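You operate a simulated robot arm through the tools that you are given. There is no shell and no other tool.

You are at the controls of a simulated robot arm. One attempt, no reset.

JOB
Wax the beige board on the green sheet with the round pad, from the wax tin on the care bench.
Fine: put the pad back, close the tin again; leave the other board on the green sheet bare. A coat counts when it lies all over at full strength: go over it till it gets no stronger.

The check looks at the end state, three seconds after you hand in, the way a careful person would. Anything else that was tipped, shoved, dropped, spilled or broken makes it a failure. Flat cloth is picked up by pressing the open fingertips on it (5 to 10 N) and closing them slowly along it; thin cloth reads only 2 to 8 mm in the jaws.

ROBOT AND FRAMES
A 7-joint arm with a two-finger parallel gripper, fixed in place. Base frame: the origin is at the foot of the arm, x ahead of it, y to its left, z up; the work surface is at about z = 0.803. Lengths are in m, angles in degrees, forces in N, time in s.
Its first joint turns from -166.0 to 166.0 degrees. Payload 4.4 kg.
The TCP is the grasp point between the finger pads, 0.023 m short of the fingertips. In the tool frame z runs along the fingers and y along their closing line. Largest opening 0.094 m; finger width 0.038, thickness 0.01; the body of the gripper, 0.054 by 0.096 m, starts 0.039 m behind the TCP.
Orientation is that of the tool frame in the base frame, as a unit quaternion [w, x, y, z]. With the fingers straight down and closing along the base's y, the tool's x points along the base's -x, its y along +y and its z along -z.

CONTROLS
- The arm moves only by the tool jog_arm. Its argument "deltas" is a list of rows, each an object of numbers (a shift or turn left out is 0, a gripper value left out holds the last): "tx", "ty", "tz": the shift along the tool's x, y, z in units of 400 mm (1.0 is 400 mm); "wx", "wy", "wz": the turn, a rotation vector about the tool's x, y, z in units of 120 degrees (1.0 is 120 degrees); "hand": the gripper command, from -1 (shut) to 1 (fully open), values between in proportion. In form: [{"tx": .., "ty": .., "tz": .., "wx": .., "wy": .., "wz": .., "hand": ..}, ...]. A call has 1 to 20 rows; each row is the pose to reach, as a shift and turn from the pose commanded when the call began, along the tool's axes at that moment. A call with a number of a shift or a turn outside -1 to 1 is refused whole. A row lasts 0.2 s, in which the tool goes at most 0.05 m and 8.6 degrees; a call with a longer step from one row to the next is refused whole, and so is a gripper value outside its range. A pose out of reach is approached as far as the arm can. The call stops where the force on the tool passes 90 N (or 10 N more than at its start, if that is more) or the arm is blocked; 0.2 s more then pass. Each finger travels about 0.072 m/s and halts on what it meets, pressing with about 41 N; the grip force reading is that of the motor and also rises with nothing between the fingers. The clock runs only during rows and for 0.2 s after the last one: add rows that repeat a pose to give the fingers time. It gives the time, the measured TCP pose, the force on the tool (base axes), the opening and the grip force at its end, in the units of the frame above (readings bear some noise), with the torque about the TCP (base axes, N m) and any sound that the robot's microphone picked up.
- Cameras (640 x 400 px; columns grow to the right, rows downward): "scene" is fixed at [0.0557, 0.5044, 1.412]; the picture's right is [-0.51, -0.86, 0.00], its down [-0.32, 0.19, -0.93] and it looks along [0.80, -0.47, -0.37] (base axes); focal length 330 px, centre (320, 200). "wrist" rides on the gripper at [0.086, 0.016, -0.074] in the tool frame; the picture's right is [-0.18, 0.98, 0.00], its down [-0.58, -0.11, -0.81] and it looks along [-0.79, -0.15, 0.59] (tool axes); focal length 243 px, centre (320, 200). There is no depth. A picture from a camera that has moved, and an enlarged one, comes with that camera's place and axes in the base frame and with its lens. The place of the scene camera against the robot may be out by one fixed shift of up to 0.012 m in any direction.
- grab_frame(camera): a new picture of that camera. The clock stands still meanwhile.
- zoom(camera, box): a new picture of the part [left, top, right, bottom] of that camera's present view, enlarged. The clock stands still meanwhile.
- job_done(): hands the job in; it is judged then, once.

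Nothing tells you positions but the pictures and the camera data. Unless the task says otherwise, let go and move clear before handing in.

The tools are called after "Request:" by a JSON object that holds its "method" and its "body". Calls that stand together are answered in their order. jog_arm: Moves the arm, as the interface text tells. Its arguments: {"type":"object","properties":{"deltas":{"type":"array","items":{"type":"object","properties":{"tx":{"type":"number"},"ty":{"type":"number"},"tz":{"type":"number"},"wx":{"type":"number"},"wy":{"type":"number"},"wz":{"type":"number"},"hand":{"type":"number"}}}}},"required":["deltas"]} The other tools are called the same way: grab_frame (camera) takes a picture; zoom (camera, box) takes an enlarged picture of a part of a camera's view; job_done () hands the job in.

At the start:

```text
clock: 0.0
eef_pos: [0.8224, 0.3008, 1.1352]
tcp_rot: [0.0, 0.0, 1.0, 0.0]
force: [0.5, -0.8, -0.5]
wrist_torque: [0.02, 0.01, 0.0]
width: 0.0939
grip_force: 0.1
```

scene: 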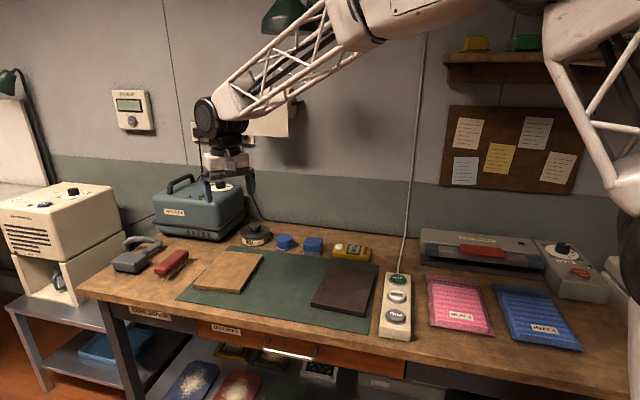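
wrist: 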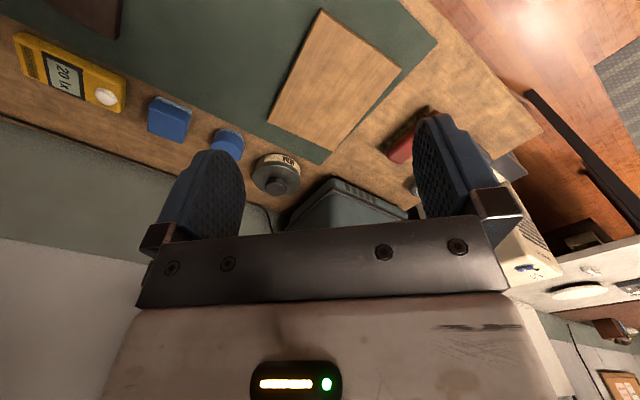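

The bench has a green sheet with a beige board and a dark board. Behind it are a tin, a round blue pad, a square blue pad and a yellow meter. I'll look closer before moving.

Request:
{"method": "zoom", "body": {"camera": "scene", "box": [170, 200, 390, 337]}}

Request:
{"method": "zoom", "body": {"camera": "scene", "box": [220, 210, 380, 270]}}

Request:
{"method": "zoom", "body": {"camera": "wrist", "box": [120, 80, 340, 218]}}

Request:
{"method": "zoom", "body": {"camera": "scene", "box": [80, 220, 240, 320]}}

```text
2.91 times, centred on (280, 268) of scene
camera zoom: at [0.0557, 0.5044, 1.412], right [-0.51, -0.86, 0.0], down [-0.32, 0.19, -0.93], along [0.8, -0.47, -0.37], focal length 959 px, centre (436, 1)
```

zoom: 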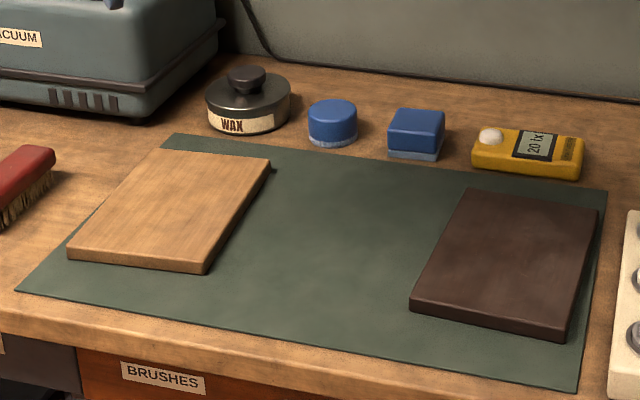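

```text
4.00 times, centred on (300, 240) of scene
camera zoom: at [0.0557, 0.5044, 1.412], right [-0.51, -0.86, 0.0], down [-0.32, 0.19, -0.93], along [0.8, -0.47, -0.37], focal length 1319 px, centre (400, 40)
```

zoom: 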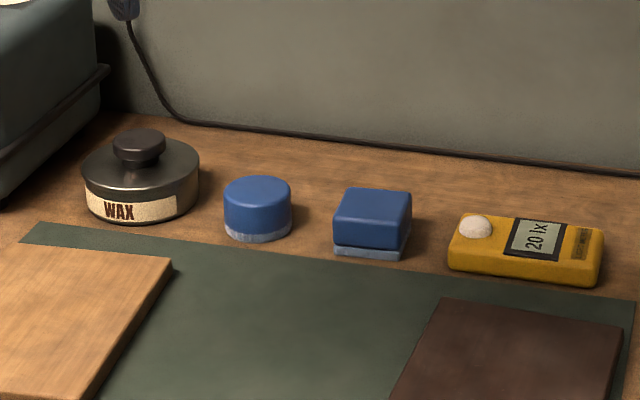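

```text
2.90 times, centred on (230, 149) of wrist
camera zoom: at [0.7363, 0.3159, 1.2083], right [0.18, 0.98, 0.0], down [0.58, -0.11, 0.81], along [0.79, -0.15, -0.59], focal length 703 px, centre (581, 348)
```

zoom: 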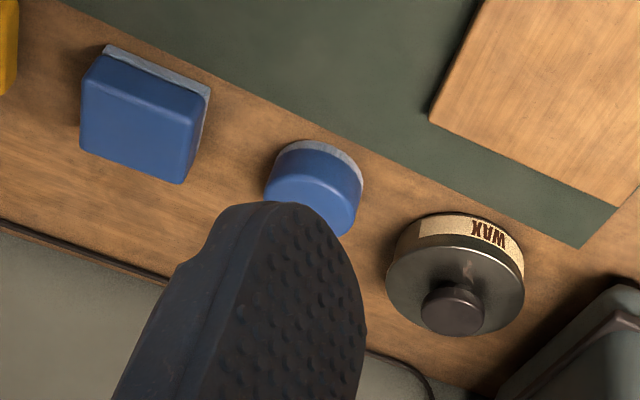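

```text
4.00 times, centred on (160, 270) of scene
camera zoom: at [0.0557, 0.5044, 1.412], right [-0.51, -0.86, 0.0], down [-0.32, 0.19, -0.93], along [0.8, -0.47, -0.37], focal length 1319 px, centre (960, -80)
```

zoom: 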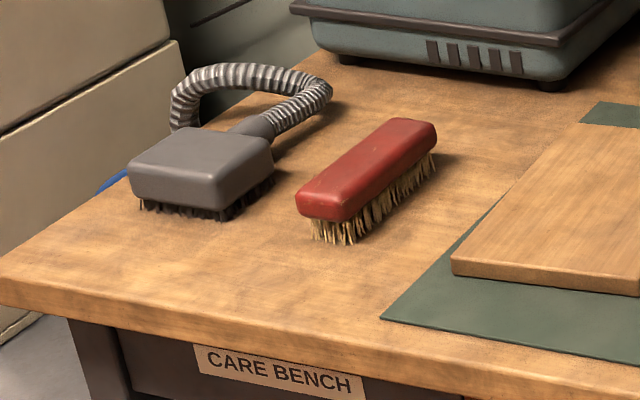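

Request:
{"method": "zoom", "body": {"camera": "scene", "box": [160, 90, 320, 220]}}

Request:
{"method": "zoom", "body": {"camera": "scene", "box": [160, 300, 400, 400]}}

Request:
{"method": "zoom", "body": {"camera": "scene", "box": [360, 220, 640, 395]}}

```text
3.08 times, centred on (240, 155) of scene
camera zoom: at [0.0557, 0.5044, 1.412], right [-0.51, -0.86, 0.0], down [-0.32, 0.19, -0.93], along [0.8, -0.47, -0.37], focal length 1014 px, centre (566, 338)
```

zoom: 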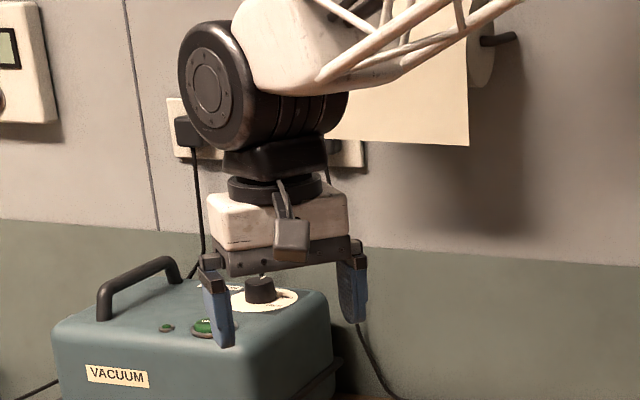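

```text
2.67 times, centred on (280, 350) of scene
camera zoom: at [0.0557, 0.5044, 1.412], right [-0.51, -0.86, 0.0], down [-0.32, 0.19, -0.93], along [0.8, -0.47, -0.37], focal length 879 px, centre (427, -200)
```

zoom: 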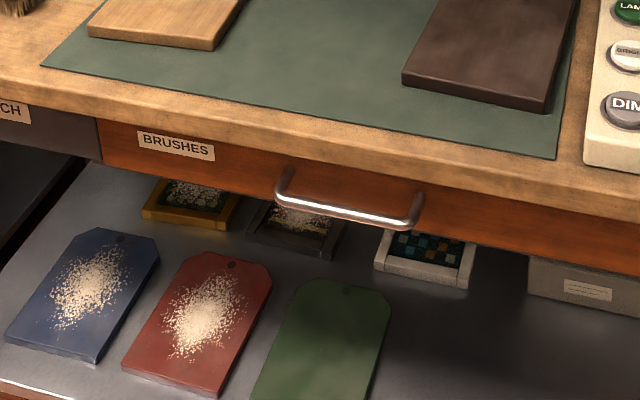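

```text
2.29 times, centred on (500, 308) of scene
camera zoom: at [0.0557, 0.5044, 1.412], right [-0.51, -0.86, 0.0], down [-0.32, 0.19, -0.93], along [0.8, -0.47, -0.37], focal length 754 px, centre (-91, -46)
```

zoom: 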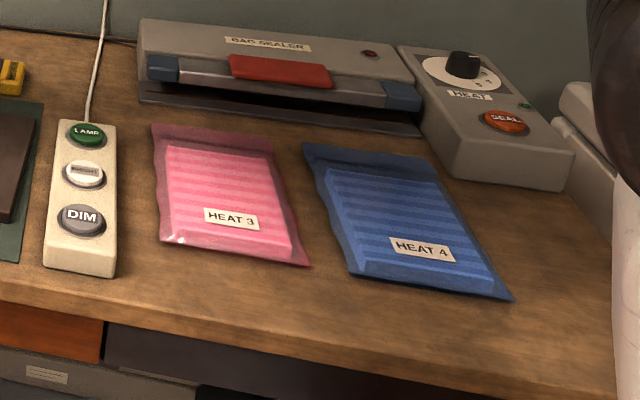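

The wrist camera sits on the robot side of the gripper, and the tin and pad lie beyond straight-down reach (r about 1.05–1.1 m). I'll turn the gripper 180° so the camera stays on top when I tilt outward, starting with 90° up high.

Request:
{"method": "jog_arm", "body": {"deltas": [{"wz": 0.0682}, {"wz": 0.1364}, {"wz": 0.2045}, {"wz": 0.2727}, {"wz": 0.3409}, {"wz": 0.4091}, {"wz": 0.4773}, {"wz": 0.5455}, {"wz": 0.6136}, {"wz": 0.6818}, {"wz": 0.75}]}}

```text
clock: 2.4
eef_pos: [0.8234, 0.2992, 1.1345]
tcp_rot: [0.0, 0.707, 0.707, 0.001]
force: [-0.1, 0.5, -0.4]
wrist_torque: [0.0, -0.04, -0.01]
width: 0.0942
grip_force: 0.1
```

Request:
{"method": "grab_frame", "body": {"camera": "wrist"}}

Request:
{"method": "jog_arm", "body": {"deltas": [{"wz": 0.0682}, {"wz": 0.1364}, {"wz": 0.2045}, {"wz": 0.2727}, {"wz": 0.3409}, {"wz": 0.4091}, {"wz": 0.4773}, {"wz": 0.5455}, {"wz": 0.6136}, {"wz": 0.6818}, {"wz": 0.75}]}}

Request:
{"method": "grab_frame", "body": {"camera": "scene"}}

Request:
{"method": "grab_frame", "body": {"camera": "wrist"}}

```text
taken
camera wrist: at [0.8394, 0.3859, 1.2089], right [0.98, -0.19, 0.0], down [-0.11, -0.58, 0.81], along [-0.15, -0.79, -0.59], focal length 243 px, centre (320, 200)
```

wrist: 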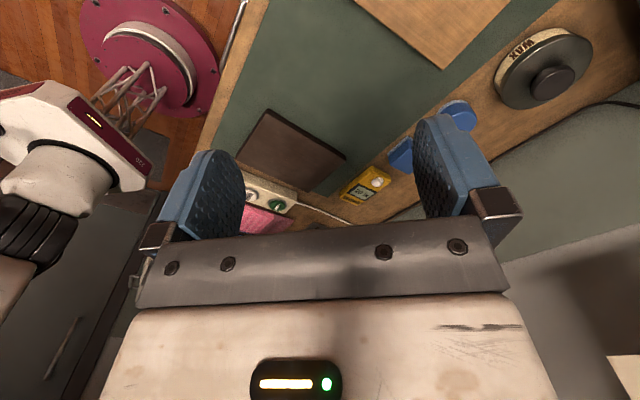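

```text
clock: 4.8
eef_pos: [0.8251, 0.2986, 1.1351]
tcp_rot: [-0.003, 0.971, 0.24, 0.0]
force: [0.3, -0.3, -0.1]
wrist_torque: [0.02, -0.02, -0.02]
width: 0.0943
grip_force: 0.0
out of reach, approached as far as the arm can: row 8, 9, 10, 11
```

```text
taken
```

scene: 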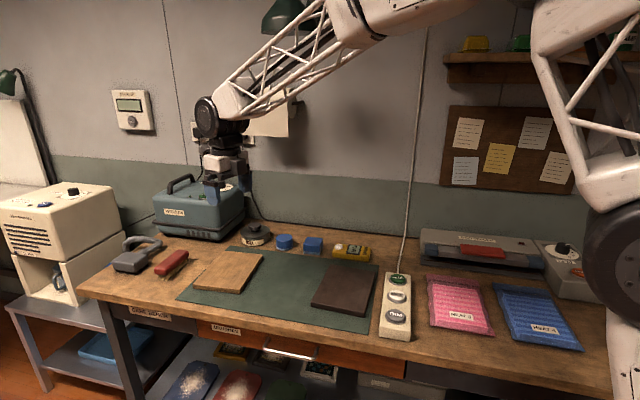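

```text
taken
camera wrist: at [0.9074, 0.3247, 1.2087], right [0.29, -0.96, -0.01], down [-0.56, -0.18, 0.81], along [-0.77, -0.23, -0.59], focal length 243 px, centre (320, 200)
```

wrist: 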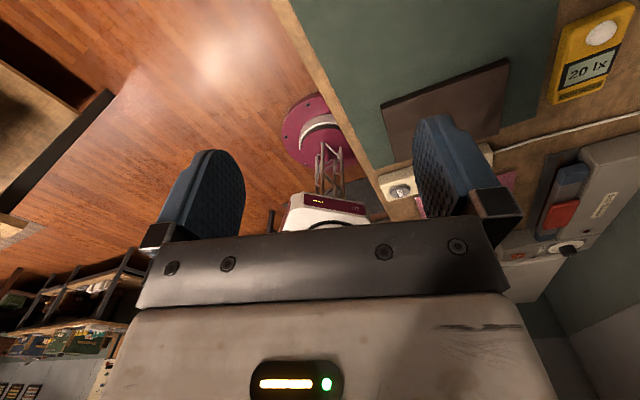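

Request:
{"method": "jog_arm", "body": {"deltas": [{"wz": -0.06}, {"wz": -0.12}, {"wz": -0.18}]}}

```text
clock: 5.6
eef_pos: [0.8239, 0.3006, 1.1341]
tcp_rot: [-0.003, 0.909, 0.417, 0.001]
force: [-0.2, 0.3, -0.3]
wrist_torque: [0.02, 0.0, 0.02]
width: 0.094
grip_force: 0.1
```

Request:
{"method": "jog_arm", "body": {"deltas": [{"tx": -0.01, "ty": 0.06, "tz": 0.026, "wz": 0.025}, {"tx": -0.02, "ty": 0.12, "tz": 0.053, "wz": 0.05}, {"tx": -0.03, "ty": 0.18, "tz": 0.08, "wz": 0.075}, {"tx": -0.04, "ty": 0.24, "tz": 0.106, "wz": 0.1}, {"tx": -0.05, "ty": 0.3, "tz": 0.133, "wz": 0.125}, {"tx": -0.06, "ty": 0.36, "tz": 0.16, "wz": 0.15}, {"tx": -0.07, "ty": 0.42, "tz": 0.186, "wz": 0.175}, {"tx": -0.079, "ty": 0.483, "tz": 0.2125, "wz": 0.2025}]}}

```text
clock: 7.4
eef_pos: [0.9497, 0.152, 1.0519]
tcp_rot: [-0.003, 0.976, 0.217, 0.001]
force: [0.0, -1.1, 0.2]
wrist_torque: [0.03, 0.01, 0.0]
width: 0.0943
grip_force: 0.1
```

Request:
{"method": "jog_arm", "body": {"deltas": [{"wy": 0.06}, {"wy": 0.12}, {"wy": 0.18}, {"wy": 0.24}, {"wy": 0.29}]}}

Request:
{"method": "grab_frame", "body": {"camera": "wrist"}}

Request:
{"method": "grab_frame", "body": {"camera": "scene"}}

```text
clock: 8.6
eef_pos: [0.9478, 0.1508, 1.049]
tcp_rot: [-0.067, 0.931, 0.206, 0.293]
force: [0.3, 0.3, 0.8]
wrist_torque: [-0.02, 0.04, -0.04]
width: 0.0939
grip_force: 0.1
```

```text
taken
camera wrist: at [0.9805, 0.1471, 1.1588], right [0.28, -0.95, -0.11], down [-0.9, -0.3, 0.33], along [-0.35, 0.01, -0.94], focal length 243 px, centre (320, 200)
```

wrist: 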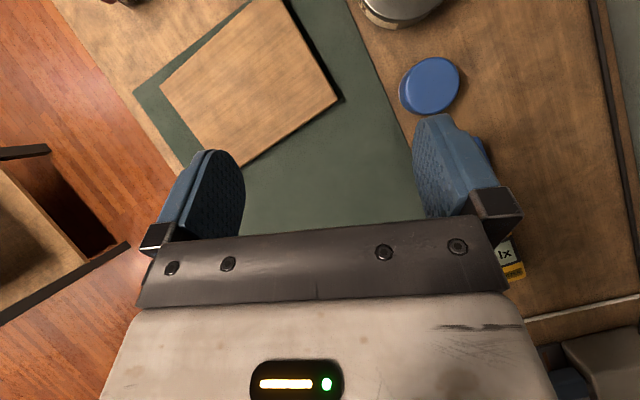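

```text
taken
```

scene: 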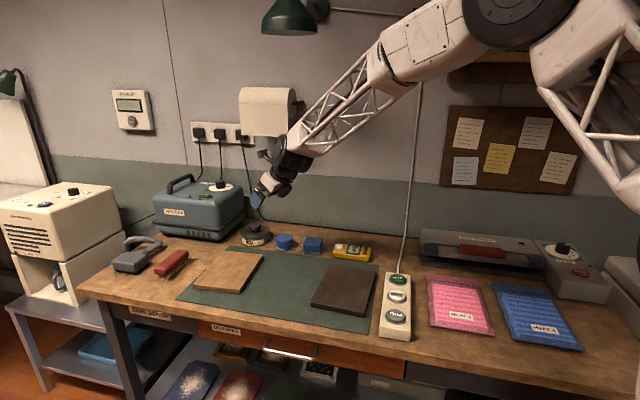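

The tilted pose works and gives a good downward view. I'll move outward to get the tin in view and check the reach.

Request:
{"method": "jog_arm", "body": {"deltas": [{"tx": 0.056, "ty": 0.0146, "tz": 0.0393}, {"tx": 0.113, "ty": 0.029, "tz": 0.0787}, {"tx": 0.169, "ty": 0.0437, "tz": 0.118}]}}

Request:
{"method": "grab_frame", "body": {"camera": "wrist"}}

Request:
{"method": "zoom", "body": {"camera": "wrist", "box": [300, 0, 500, 125]}}

```text
clock: 9.4
eef_pos: [1.0321, 0.1696, 1.0484]
tcp_rot: [-0.068, 0.931, 0.207, 0.293]
force: [0.5, -0.1, 1.0]
wrist_torque: [-0.04, 0.0, 0.02]
width: 0.094
grip_force: 0.0
```

```text
taken
camera wrist: at [1.0639, 0.1663, 1.1593], right [0.28, -0.95, -0.11], down [-0.9, -0.3, 0.33], along [-0.35, 0.01, -0.94], focal length 243 px, centre (320, 200)
```

wrist: 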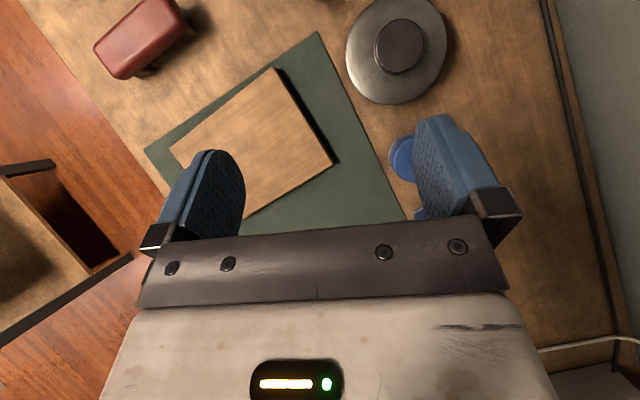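

```text
3.20 times, centred on (400, 62) of wrist
camera zoom: at [1.0639, 0.1663, 1.1593], right [0.28, -0.95, -0.11], down [-0.9, -0.3, 0.33], along [-0.35, 0.01, -0.94], focal length 776 px, centre (64, 640)
```

zoom: 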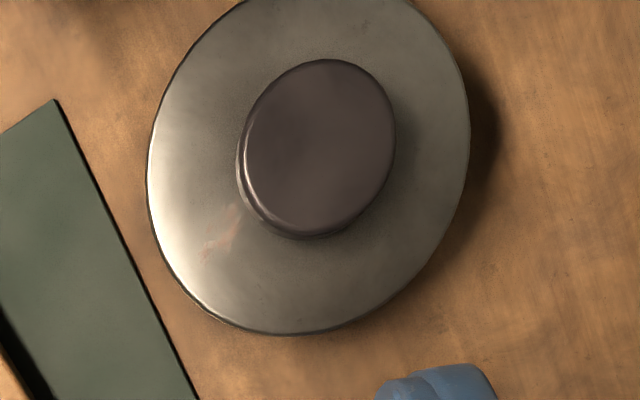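

The tin's knob is at about (1.142, 0.138) with its top near z 0.868. The beige board is about 0.20×0.14 m, centred near (0.971, 0.288). I'll move above the knob.

Request:
{"method": "jog_arm", "body": {"deltas": [{"tx": 0.0044, "ty": 0.038, "tz": 0.0688}, {"tx": 0.0088, "ty": 0.076, "tz": 0.1376}, {"tx": 0.0132, "ty": 0.114, "tz": 0.2064}, {"tx": 0.0176, "ty": 0.152, "tz": 0.2752}, {"tx": 0.022, "ty": 0.19, "tz": 0.344}]}}

Request:
{"method": "grab_frame", "body": {"camera": "wrist"}}

Request:
{"method": "zoom", "body": {"camera": "scene", "box": [200, 160, 360, 270]}}

```text
clock: 10.6
eef_pos: [1.1406, 0.1371, 0.9418]
tcp_rot: [-0.068, 0.931, 0.206, 0.293]
force: [0.1, 0.5, 1.0]
wrist_torque: [-0.02, 0.02, 0.0]
width: 0.0941
grip_force: 0.0
```

```text
taken
camera wrist: at [1.1743, 0.134, 1.0511], right [0.28, -0.95, -0.11], down [-0.9, -0.3, 0.33], along [-0.35, 0.01, -0.94], focal length 243 px, centre (320, 200)
```

wrist: 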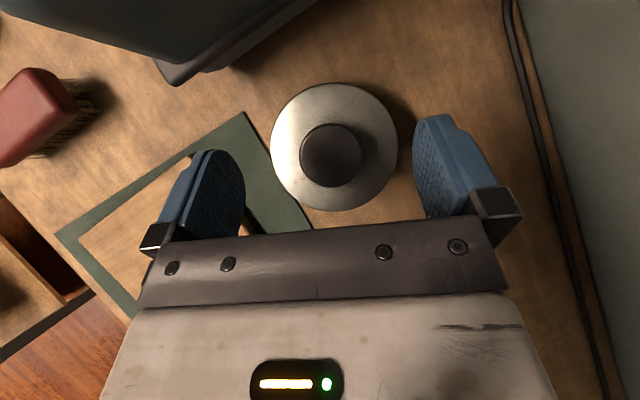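

```text
3.64 times, centred on (280, 215) of scene
camera zoom: at [0.0557, 0.5044, 1.412], right [-0.51, -0.86, 0.0], down [-0.32, 0.19, -0.93], along [0.8, -0.47, -0.37], focal length 1199 px, centre (466, 146)
```

zoom: 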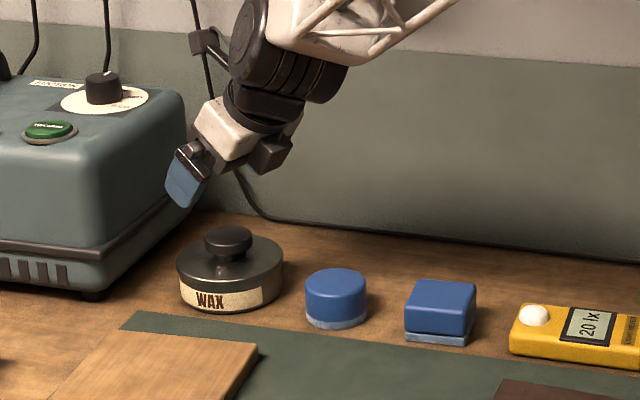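

Request:
{"method": "jog_arm", "body": {"deltas": [{"tx": -0.0277, "ty": 0.001, "tz": 0.0437}, {"tx": -0.0553, "ty": 0.002, "tz": 0.0873}, {"tx": -0.083, "ty": 0.002, "tz": 0.131}]}}

Request:
{"method": "grab_frame", "body": {"camera": "wrist"}}

Request:
{"method": "zoom", "body": {"camera": "scene", "box": [200, 190, 320, 265]}}

```text
clock: 11.4
eef_pos: [1.1444, 0.1384, 0.8798]
tcp_rot: [-0.068, 0.931, 0.206, 0.292]
force: [-0.8, -0.4, 0.2]
wrist_torque: [0.01, 0.04, 0.06]
width: 0.094
grip_force: 0.1
```

```text
taken
camera wrist: at [1.1761, 0.1353, 0.9883], right [0.28, -0.95, -0.11], down [-0.9, -0.3, 0.33], along [-0.35, 0.01, -0.94], focal length 243 px, centre (320, 200)
```

wrist: 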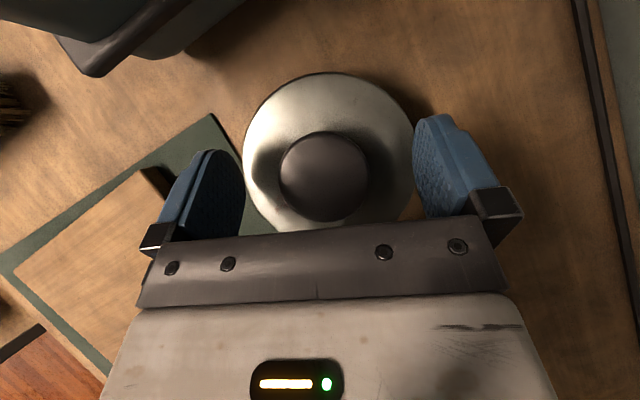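

```text
5.33 times, centred on (260, 228) of scene
camera zoom: at [0.0557, 0.5044, 1.412], right [-0.51, -0.86, 0.0], down [-0.32, 0.19, -0.93], along [0.8, -0.47, -0.37], focal length 1758 px, centre (640, 53)
```

zoom: 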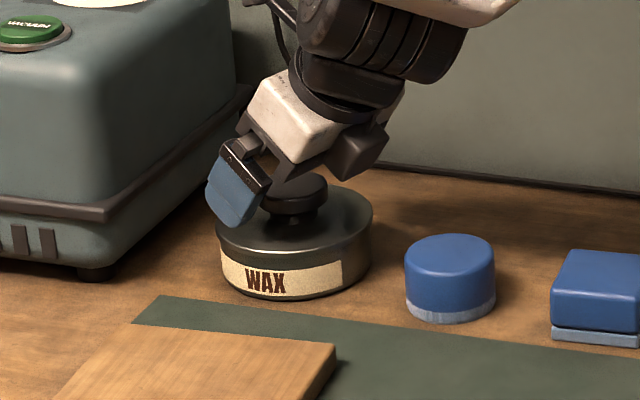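

Request:
{"method": "jog_arm", "body": {"deltas": [{"hand": 0.3}, {"hand": 0.1}, {"hand": -0.1}, {"hand": -1}, {"hand": -1}]}}

Request:
{"method": "grab_frame", "body": {"camera": "wrist"}}

```text
clock: 12.6
eef_pos: [1.1447, 0.1385, 0.8783]
tcp_rot: [-0.069, 0.931, 0.206, 0.293]
force: [0.6, 0.5, -0.3]
wrist_torque: [0.01, 0.01, -0.01]
width: 0.0477
grip_force: 40.7
heard: snap
```

```text
taken
camera wrist: at [1.176, 0.1353, 0.9876], right [0.28, -0.95, -0.11], down [-0.9, -0.3, 0.33], along [-0.35, 0.01, -0.94], focal length 243 px, centre (320, 200)
```

wrist: 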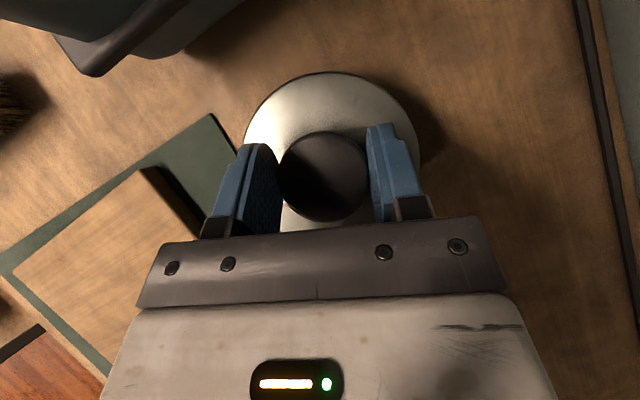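

Request:
{"method": "jog_arm", "body": {"deltas": [{"tx": 0.0143, "tz": -0.0205}, {"tx": 0.0287, "tz": -0.0409}, {"tx": 0.043, "tz": -0.0614}, {"tx": 0.0573, "tz": -0.0818}, {"tx": 0.086, "tz": -0.1227}]}}

Request:
{"method": "grab_frame", "body": {"camera": "wrist"}}

Request:
{"method": "zoom", "body": {"camera": "scene", "box": [200, 190, 320, 265]}}

```text
clock: 13.8
eef_pos: [1.1457, 0.1364, 0.9377]
tcp_rot: [-0.067, 0.932, 0.205, 0.291]
force: [-0.4, -0.1, -0.1]
wrist_torque: [0.03, 0.01, 0.02]
width: 0.0
grip_force: 41.8
```

```text
taken
camera wrist: at [1.177, 0.1332, 1.0469], right [0.28, -0.95, -0.11], down [-0.9, -0.3, 0.33], along [-0.35, 0.01, -0.94], focal length 243 px, centre (320, 200)
```

wrist: 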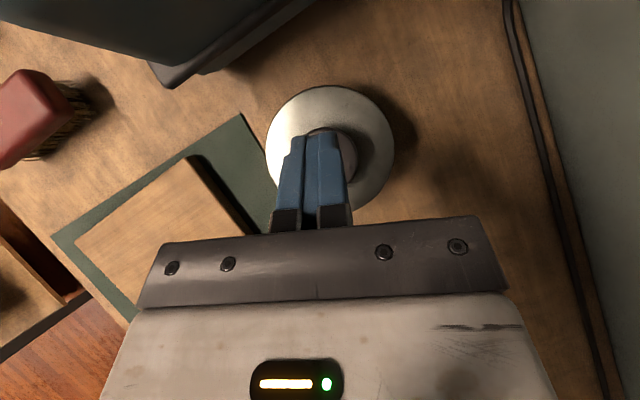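

```text
5.33 times, centred on (260, 228) of scene
camera zoom: at [0.0557, 0.5044, 1.412], right [-0.51, -0.86, 0.0], down [-0.32, 0.19, -0.93], along [0.8, -0.47, -0.37], focal length 1758 px, centre (640, 53)
```

zoom: 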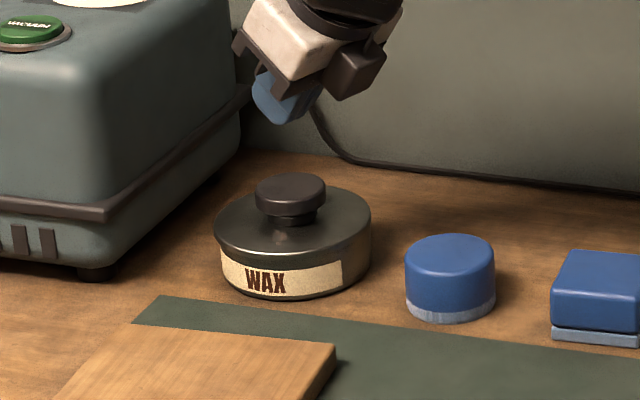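

The fingers slid off the knob because the grip was too shallow. I'll reopen and check how upright the tool can stand at this reach, so the fingers can hold the knob deeper.

Request:
{"method": "jog_arm", "body": {"deltas": [{"wy": -0.04, "hand": 1}, {"wy": -0.08, "hand": 1}, {"wy": -0.12, "hand": 1}, {"wy": -0.16, "hand": 1}, {"wy": -0.2, "hand": 1}]}}

Request:
{"method": "grab_frame", "body": {"camera": "wrist"}}

```text
clock: 15.0
eef_pos: [1.1445, 0.1383, 0.9392]
tcp_rot: [-0.023, 0.972, 0.215, 0.091]
force: [-0.6, -1.0, -0.3]
wrist_torque: [-0.01, -0.02, 0.02]
width: 0.0942
grip_force: 0.0
```

```text
taken
camera wrist: at [1.215, 0.1527, 1.0271], right [0.25, -0.97, -0.04], down [-0.7, -0.21, 0.68], along [-0.67, -0.14, -0.73], focal length 243 px, centre (320, 200)
```

wrist: 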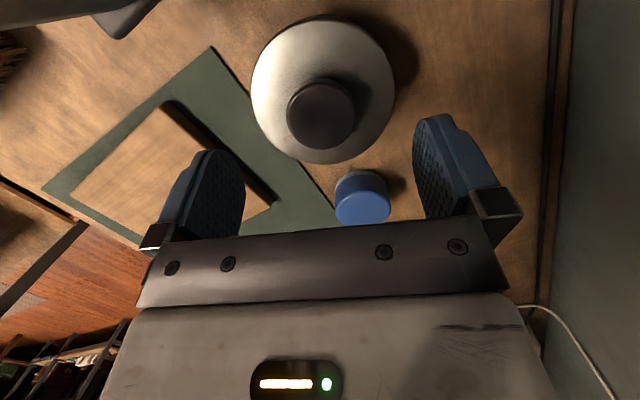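

Request:
{"method": "jog_arm", "body": {"deltas": [{"tx": -0.013, "tz": 0.054}, {"tx": -0.027, "tz": 0.108}, {"tx": -0.035, "tz": 0.14}, {"tx": -0.04, "tz": 0.161}]}}

Request:
{"method": "grab_frame", "body": {"camera": "wrist"}}

Request:
{"method": "zoom", "body": {"camera": "scene", "box": [200, 190, 320, 265]}}

```text
clock: 16.0
eef_pos: [1.1401, 0.1386, 0.873]
tcp_rot: [-0.023, 0.972, 0.215, 0.092]
force: [0.0, 0.6, 0.5]
wrist_torque: [0.01, 0.0, -0.01]
width: 0.0941
grip_force: 0.1
```

```text
taken
camera wrist: at [1.2111, 0.1525, 0.961], right [0.25, -0.97, -0.04], down [-0.7, -0.21, 0.68], along [-0.67, -0.14, -0.73], focal length 243 px, centre (320, 200)
```

wrist: 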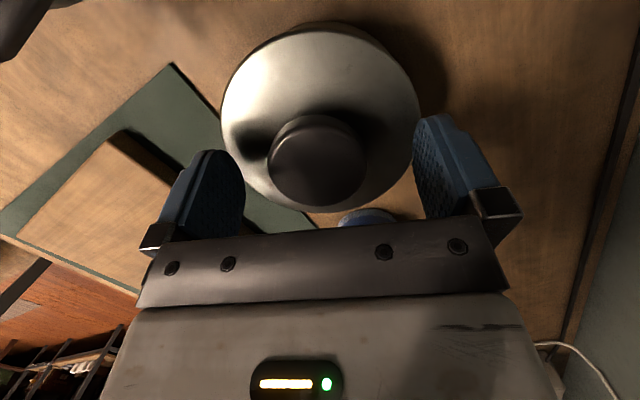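

```text
5.33 times, centred on (260, 228) of scene
camera zoom: at [0.0557, 0.5044, 1.412], right [-0.51, -0.86, 0.0], down [-0.32, 0.19, -0.93], along [0.8, -0.47, -0.37], focal length 1758 px, centre (640, 53)
```

zoom: 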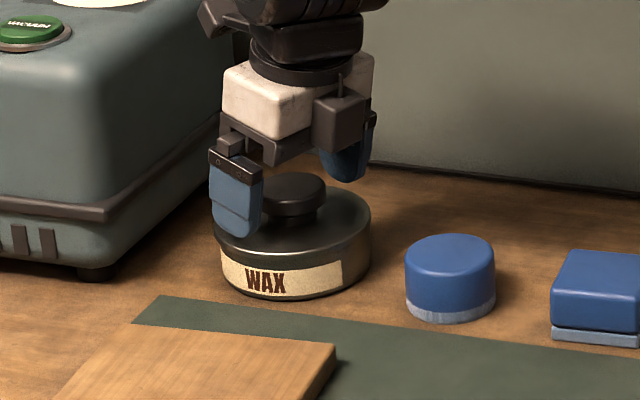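

Request:
{"method": "jog_arm", "body": {"deltas": [{"hand": 0.3}, {"hand": 0.1}, {"hand": -0.1}, {"hand": -1}, {"hand": -1}]}}

Request:
{"method": "zoom", "body": {"camera": "scene", "box": [200, 190, 320, 265]}}

```text
clock: 17.2
eef_pos: [1.1406, 0.1372, 0.8726]
tcp_rot: [-0.023, 0.972, 0.216, 0.092]
force: [-0.1, 0.4, 1.0]
wrist_torque: [0.0, -0.05, -0.02]
width: 0.0478
grip_force: 40.8
```

```text
5.33 times, centred on (260, 228) of scene
camera zoom: at [0.0557, 0.5044, 1.412], right [-0.51, -0.86, 0.0], down [-0.32, 0.19, -0.93], along [0.8, -0.47, -0.37], focal length 1758 px, centre (640, 53)
```

zoom: 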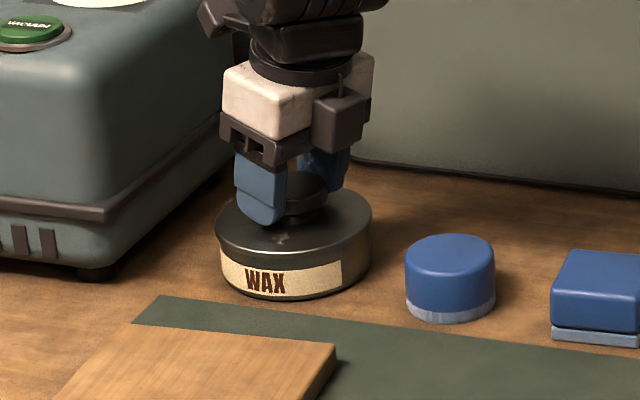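

Request:
{"method": "jog_arm", "body": {"deltas": [{"tx": 0.0023, "tz": -0.0123}, {"tx": 0.0047, "tz": -0.0246}, {"tx": 0.007, "tz": -0.037}, {"tx": 0.0094, "tz": -0.049}]}}

Request:
{"method": "zoom", "body": {"camera": "scene", "box": [200, 190, 320, 265]}}

```text
clock: 18.2
eef_pos: [1.1399, 0.1371, 0.8923]
tcp_rot: [-0.022, 0.972, 0.215, 0.092]
force: [-0.1, 0.4, -1.5]
wrist_torque: [-0.02, 0.03, -0.02]
width: 0.0478
grip_force: 40.7
```

```text
5.33 times, centred on (260, 228) of scene
camera zoom: at [0.0557, 0.5044, 1.412], right [-0.51, -0.86, 0.0], down [-0.32, 0.19, -0.93], along [0.8, -0.47, -0.37], focal length 1758 px, centre (640, 53)
```

zoom: 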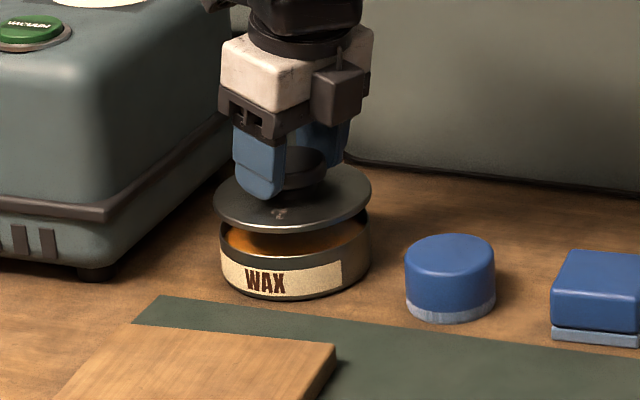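

The lid is off and the wax is visible. I'll carry the lid to the free middle of the green sheet.

Request:
{"method": "jog_arm", "body": {"deltas": [{"tx": 0.011, "tz": -0.057}, {"tx": 0.022, "tz": -0.115}, {"tx": 0.033, "tz": -0.172}, {"tx": -0.05, "ty": -0.0445, "tz": -0.1875}, {"tx": -0.133, "ty": -0.089, "tz": -0.203}, {"tx": -0.216, "ty": -0.1335, "tz": -0.2185}, {"tx": -0.299, "ty": -0.178, "tz": -0.234}, {"tx": -0.382, "ty": -0.2225, "tz": -0.2495}, {"tx": -0.465, "ty": -0.267, "tz": -0.265}, {"tx": -0.548, "ty": -0.3115, "tz": -0.2805}, {"tx": -0.631, "ty": -0.356, "tz": -0.296}]}}

Request:
{"method": "grab_frame", "body": {"camera": "scene"}}

Request:
{"method": "grab_frame", "body": {"camera": "wrist"}}

```text
clock: 20.6
eef_pos: [0.8346, 0.1517, 0.9603]
tcp_rot: [-0.023, 0.972, 0.216, 0.091]
force: [-0.2, 0.4, -0.2]
wrist_torque: [-0.01, -0.01, 0.01]
width: 0.0481
grip_force: 40.8
```

```text
taken
```

scene: 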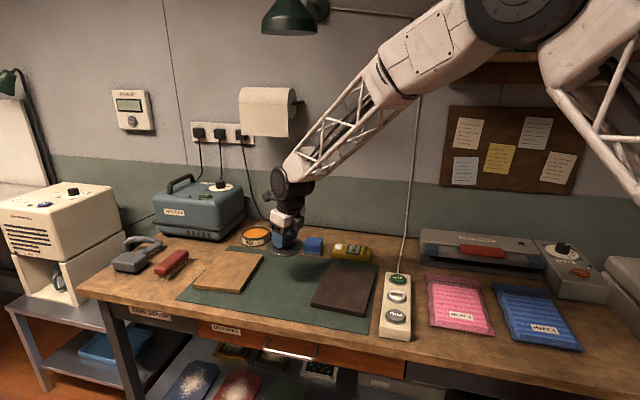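

```text
taken
camera wrist: at [0.9051, 0.1662, 1.0494], right [0.25, -0.97, -0.04], down [-0.7, -0.21, 0.68], along [-0.67, -0.14, -0.73], focal length 243 px, centre (320, 200)
```

wrist: 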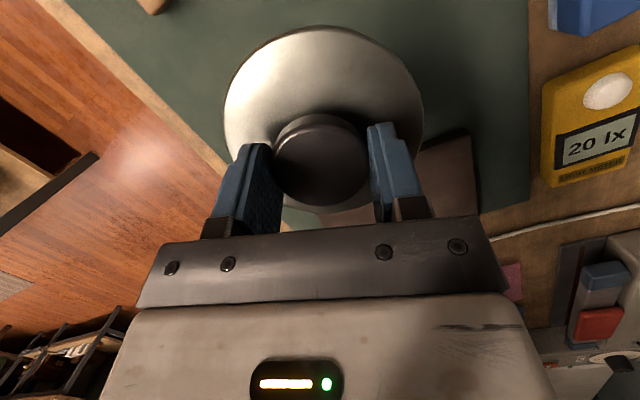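

Request:
{"method": "jog_arm", "body": {"deltas": [{"tx": -0.0163, "tz": 0.086}, {"tx": -0.0327, "tz": 0.172}, {"tx": -0.049, "tz": 0.2577}]}}

Request:
{"method": "zoom", "body": {"camera": "scene", "box": [220, 220, 380, 320]}}

```text
clock: 21.4
eef_pos: [0.836, 0.1511, 0.8574]
tcp_rot: [-0.023, 0.972, 0.216, 0.092]
force: [0.7, 0.6, -0.3]
wrist_torque: [0.0, 0.03, -0.01]
width: 0.0477
grip_force: 41.0
```

```text
4.00 times, centred on (300, 270) of scene
camera zoom: at [0.0557, 0.5044, 1.412], right [-0.51, -0.86, 0.0], down [-0.32, 0.19, -0.93], along [0.8, -0.47, -0.37], focal length 1319 px, centre (400, -80)
```

zoom: 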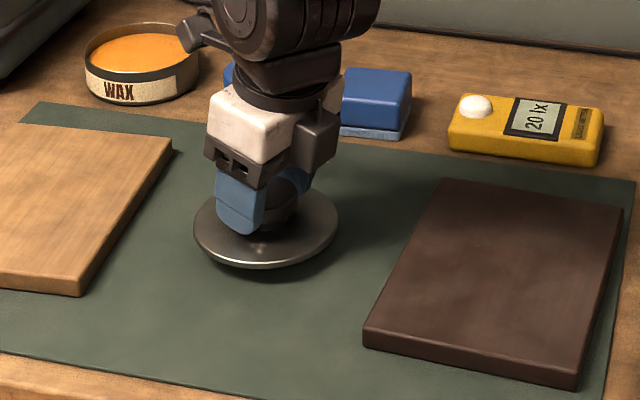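

Request:
{"method": "jog_arm", "body": {"deltas": [{"tx": -0.0019, "tz": 0.0098}, {"tx": -0.0038, "tz": 0.0196}, {"tx": -0.0056, "tz": 0.0295}, {"tx": -0.0061, "tz": 0.032}]}}

Request:
{"method": "jog_arm", "body": {"deltas": [{"tx": -0.0005, "tz": 0.0025}, {"tx": -0.001, "tz": 0.005}, {"tx": -0.0015, "tz": 0.0075}]}}

Request:
{"method": "zoom", "body": {"camera": "scene", "box": [250, 240, 330, 300]}}

```text
clock: 22.4
eef_pos: [0.8357, 0.1506, 0.8441]
tcp_rot: [-0.024, 0.972, 0.216, 0.093]
force: [-4.2, -1.4, 11.1]
wrist_torque: [0.05, 0.3, -0.03]
width: 0.0476
grip_force: 40.2
```

```text
clock: 23.2
eef_pos: [0.8368, 0.1519, 0.8427]
tcp_rot: [-0.023, 0.972, 0.215, 0.094]
force: [-11.2, -11.3, 47.3]
wrist_torque: [-0.22, 0.03, -0.14]
width: 0.0479
grip_force: 41.5
```

```text
6.67 times, centred on (290, 270) of scene
camera zoom: at [0.0557, 0.5044, 1.412], right [-0.51, -0.86, 0.0], down [-0.32, 0.19, -0.93], along [0.8, -0.47, -0.37], focal length 2198 px, centre (520, -267)
```

zoom: 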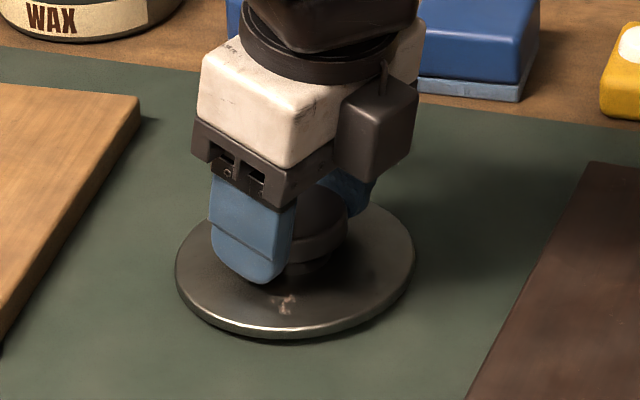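

Request:
{"method": "jog_arm", "body": {"deltas": [{"tx": 0.0011, "tz": -0.006}, {"tx": 0.0011, "tz": -0.006, "hand": -0.2}, {"tx": 0.0011, "tz": -0.006, "hand": 0.2}, {"tx": 0.0011, "tz": -0.006, "hand": 0.6}, {"tx": 0.0011, "tz": -0.006, "hand": 1}, {"tx": 0.0011, "tz": -0.006, "hand": 1}]}}

Request:
{"method": "jog_arm", "body": {"deltas": [{"tx": 0.014, "tz": -0.074}, {"tx": 0.028, "tz": -0.147}, {"tx": 0.047, "tz": -0.245}, {"tx": 0.061, "tz": -0.32}]}}

Request:
{"method": "grab_frame", "body": {"camera": "wrist"}}

Request:
{"method": "zoom", "body": {"camera": "scene", "box": [170, 200, 390, 337]}}

```text
clock: 24.6
eef_pos: [0.8359, 0.1518, 0.8424]
tcp_rot: [-0.023, 0.972, 0.216, 0.092]
force: [-0.4, 0.4, 0.6]
wrist_torque: [-0.01, 0.04, -0.01]
width: 0.0942
grip_force: 0.0
```

```text
clock: 25.6
eef_pos: [0.8363, 0.1502, 0.9722]
tcp_rot: [-0.023, 0.972, 0.216, 0.092]
force: [-0.1, 0.0, -0.7]
wrist_torque: [0.0, -0.02, 0.04]
width: 0.0939
grip_force: 0.0
```

```text
taken
camera wrist: at [0.9061, 0.1657, 1.0617], right [0.25, -0.97, -0.04], down [-0.7, -0.21, 0.68], along [-0.67, -0.14, -0.73], focal length 243 px, centre (320, 200)
```

wrist: 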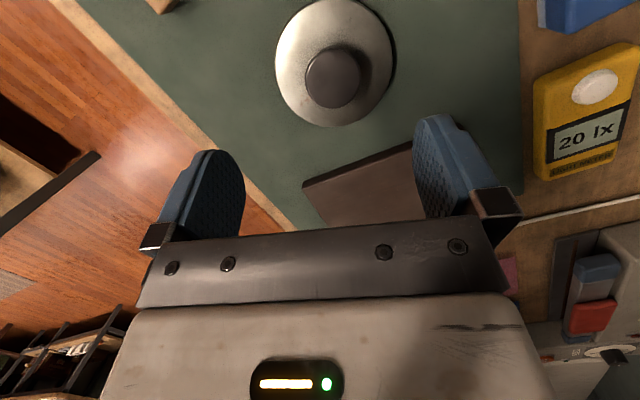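

```text
2.91 times, centred on (280, 268) of scene
camera zoom: at [0.0557, 0.5044, 1.412], right [-0.51, -0.86, 0.0], down [-0.32, 0.19, -0.93], along [0.8, -0.47, -0.37], focal length 959 px, centre (436, 1)
```

zoom: 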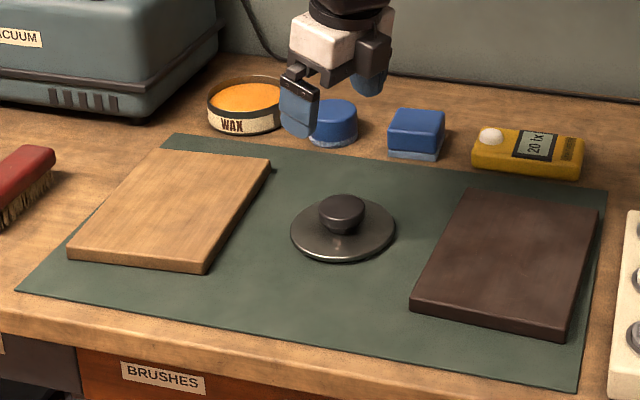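

The lid rests on the sheet, clear of both boards. Next I'll hover over the round pad.

Request:
{"method": "jog_arm", "body": {"deltas": [{"tx": 0.0574, "ty": 0.067, "tz": 0.015}, {"tx": 0.1148, "ty": 0.134, "tz": 0.03}, {"tx": 0.1722, "ty": 0.201, "tz": 0.05}, {"tx": 0.2296, "ty": 0.268, "tz": 0.075}, {"tx": 0.287, "ty": 0.335, "tz": 0.1}, {"tx": 0.3445, "ty": 0.402, "tz": 0.125}]}}

Request:
{"method": "grab_frame", "body": {"camera": "wrist"}}

Request:
{"method": "zoom", "body": {"camera": "scene", "box": [240, 200, 360, 275]}}

```text
clock: 27.0
eef_pos: [1.0352, 0.0663, 0.9505]
tcp_rot: [-0.022, 0.972, 0.215, 0.093]
force: [0.2, 0.6, 0.3]
wrist_torque: [0.03, -0.01, 0.02]
width: 0.0943
grip_force: 0.0
```

```text
taken
camera wrist: at [1.1058, 0.0811, 1.0392], right [0.25, -0.97, -0.04], down [-0.7, -0.21, 0.68], along [-0.67, -0.14, -0.73], focal length 243 px, centre (320, 200)
```

wrist: 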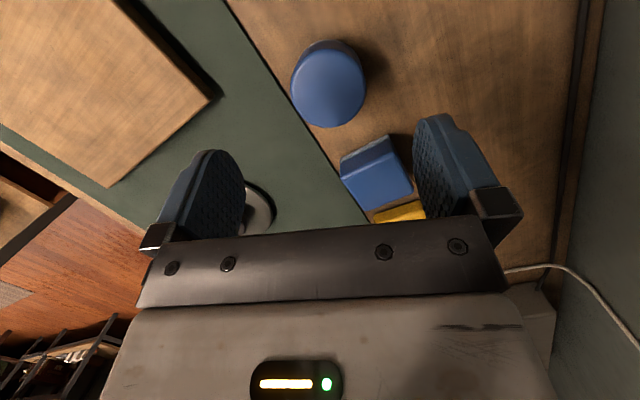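

```text
5.33 times, centred on (300, 238) of scene
camera zoom: at [0.0557, 0.5044, 1.412], right [-0.51, -0.86, 0.0], down [-0.32, 0.19, -0.93], along [0.8, -0.47, -0.37], focal length 1758 px, centre (427, 0)
```

zoom: 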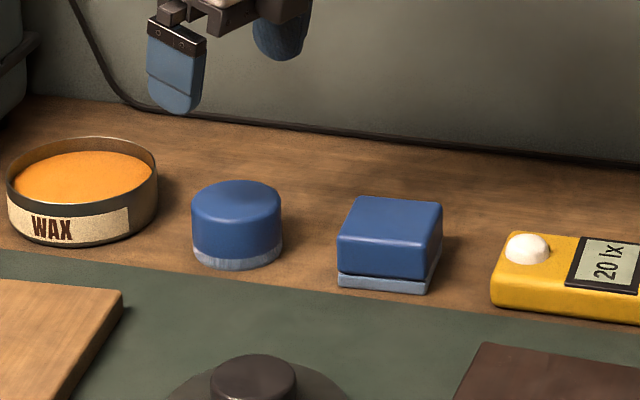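

Request:
{"method": "jog_arm", "body": {"deltas": [{"tx": -0.0106, "ty": 0.008, "tz": 0.06}, {"tx": -0.0213, "ty": 0.008, "tz": 0.12}, {"tx": -0.032, "ty": 0.008, "tz": 0.18}, {"tx": -0.0425, "ty": 0.008, "tz": 0.24}, {"tx": -0.048, "ty": 0.008, "tz": 0.269}]}}

Request:
{"method": "grab_frame", "body": {"camera": "wrist"}}

Request:
{"method": "zoom", "body": {"camera": "scene", "box": [240, 200, 360, 275]}}

```text
clock: 28.2
eef_pos: [1.0389, 0.065, 0.8413]
tcp_rot: [-0.023, 0.972, 0.216, 0.093]
force: [0.2, 0.0, -0.1]
wrist_torque: [0.01, 0.0, 0.0]
width: 0.094
grip_force: 0.0
```

```text
taken
camera wrist: at [1.109, 0.0794, 0.9294], right [0.25, -0.97, -0.04], down [-0.7, -0.21, 0.68], along [-0.67, -0.14, -0.73], focal length 243 px, centre (320, 200)
```

wrist: 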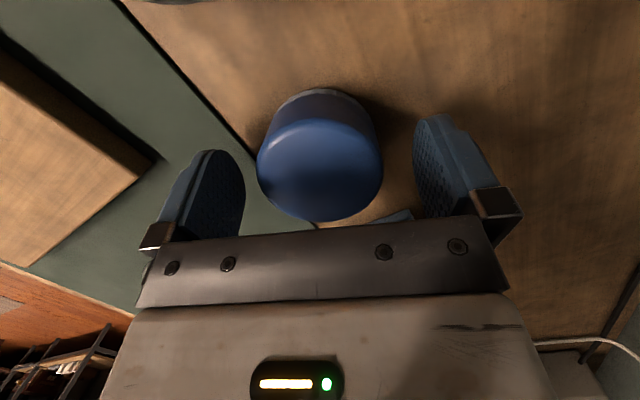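

```text
5.33 times, centred on (300, 238) of scene
camera zoom: at [0.0557, 0.5044, 1.412], right [-0.51, -0.86, 0.0], down [-0.32, 0.19, -0.93], along [0.8, -0.47, -0.37], focal length 1758 px, centre (427, 0)
```

zoom: 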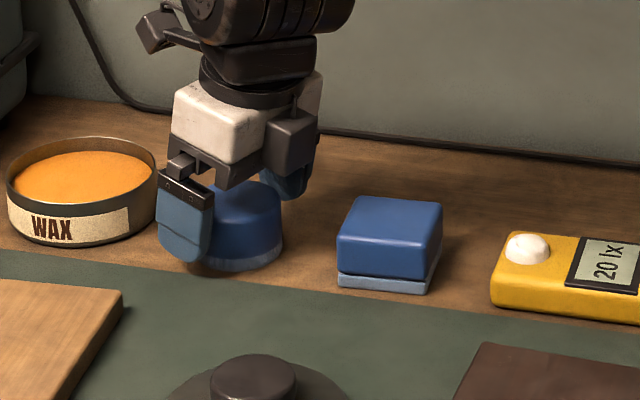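

Request:
{"method": "jog_arm", "body": {"deltas": [{"hand": 0.5}, {"hand": 0.35}, {"hand": 0.2}, {"hand": -1}, {"hand": -1}]}}

Request:
{"method": "jog_arm", "body": {"deltas": [{"tx": 0.0094, "tz": -0.049}, {"tx": 0.0187, "tz": -0.098}, {"tx": 0.028, "tz": -0.147}, {"tx": 0.0374, "tz": -0.196}]}}

Request:
{"method": "zoom", "body": {"camera": "scene", "box": [240, 200, 360, 275]}}

Request:
{"method": "grab_frame", "body": {"camera": "wrist"}}

```text
clock: 29.4
eef_pos: [1.0375, 0.0649, 0.8411]
tcp_rot: [-0.024, 0.972, 0.216, 0.092]
force: [0.1, 0.4, -0.3]
wrist_torque: [0.0, -0.03, -0.02]
width: 0.0596
grip_force: 41.0
```

```text
clock: 30.4
eef_pos: [1.0372, 0.0645, 0.9172]
tcp_rot: [-0.022, 0.972, 0.216, 0.091]
force: [0.6, 0.2, -1.2]
wrist_torque: [-0.02, -0.01, 0.02]
width: 0.0595
grip_force: 41.6
```

```text
5.33 times, centred on (300, 238) of scene
camera zoom: at [0.0557, 0.5044, 1.412], right [-0.51, -0.86, 0.0], down [-0.32, 0.19, -0.93], along [0.8, -0.47, -0.37], focal length 1758 px, centre (427, 0)
```

zoom: 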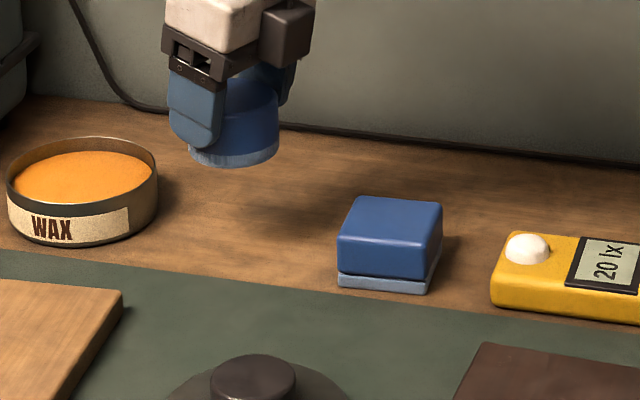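

```text
taken
camera wrist: at [1.1082, 0.0798, 1.0074], right [0.25, -0.97, -0.04], down [-0.7, -0.21, 0.68], along [-0.67, -0.14, -0.73], focal length 243 px, centre (320, 200)
```

wrist: 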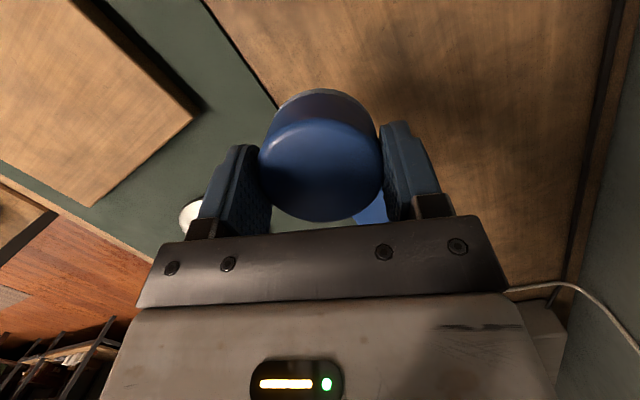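

Request:
{"method": "jog_arm", "body": {"deltas": [{"tx": 0.0755, "ty": -0.0135, "tz": 0.022}, {"tx": 0.151, "ty": -0.027, "tz": 0.044}, {"tx": 0.2265, "ty": -0.0405, "tz": 0.066}, {"tx": 0.302, "ty": -0.054, "tz": 0.088}]}}

Request:
{"method": "grab_frame", "body": {"camera": "wrist"}}

Request:
{"method": "zoom", "body": {"camera": "scene", "box": [200, 190, 320, 265]}}

```text
clock: 31.4
eef_pos: [1.1419, 0.1353, 0.9086]
tcp_rot: [-0.023, 0.972, 0.215, 0.093]
force: [0.2, 0.1, 0.5]
wrist_torque: [-0.02, 0.01, 0.0]
width: 0.0594
grip_force: 41.0
```

```text
taken
camera wrist: at [1.2126, 0.1505, 0.9974], right [0.25, -0.97, -0.04], down [-0.7, -0.21, 0.68], along [-0.67, -0.14, -0.73], focal length 243 px, centre (320, 200)
```

wrist: 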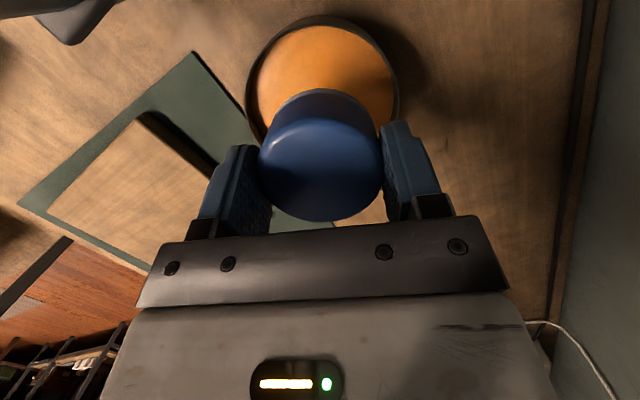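

```text
5.33 times, centred on (260, 228) of scene
camera zoom: at [0.0557, 0.5044, 1.412], right [-0.51, -0.86, 0.0], down [-0.32, 0.19, -0.93], along [0.8, -0.47, -0.37], focal length 1758 px, centre (640, 53)
```

zoom: 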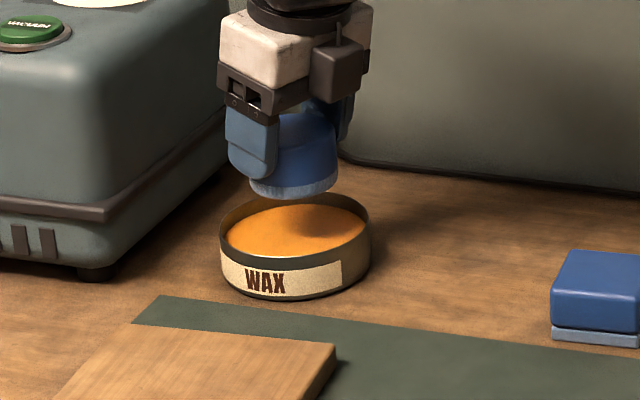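

Request:
{"method": "jog_arm", "body": {"deltas": [{"tx": -0.0047, "tz": 0.0246}, {"tx": -0.0093, "tz": 0.0491}, {"tx": -0.014, "tz": 0.0737}, {"tx": -0.0163, "tz": 0.086}]}}

Request:
{"method": "jog_arm", "body": {"deltas": [{"tx": -0.0012, "tz": 0.0062}, {"tx": -0.0023, "tz": 0.0123}, {"tx": -0.0035, "tz": 0.0185}]}}

Request:
{"method": "zoom", "body": {"camera": "scene", "box": [200, 190, 320, 265]}}

```text
clock: 32.4
eef_pos: [1.1413, 0.1372, 0.8739]
tcp_rot: [-0.024, 0.972, 0.216, 0.092]
force: [-0.1, 0.8, -0.8]
wrist_torque: [-0.01, 0.01, 0.02]
width: 0.0594
grip_force: 41.3
```

```text
clock: 33.2
eef_pos: [1.1417, 0.1376, 0.8669]
tcp_rot: [-0.024, 0.972, 0.216, 0.093]
force: [-3.0, -0.5, 9.6]
wrist_torque: [-0.06, 0.22, 0.01]
width: 0.0595
grip_force: 41.3
```

```text
5.33 times, centred on (260, 228) of scene
camera zoom: at [0.0557, 0.5044, 1.412], right [-0.51, -0.86, 0.0], down [-0.32, 0.19, -0.93], along [0.8, -0.47, -0.37], focal length 1758 px, centre (640, 53)
```

zoom: 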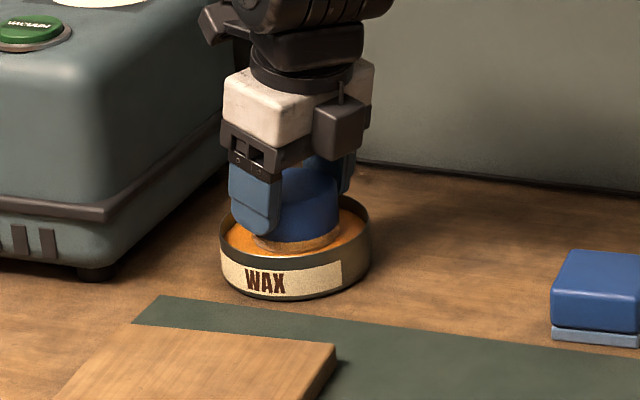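

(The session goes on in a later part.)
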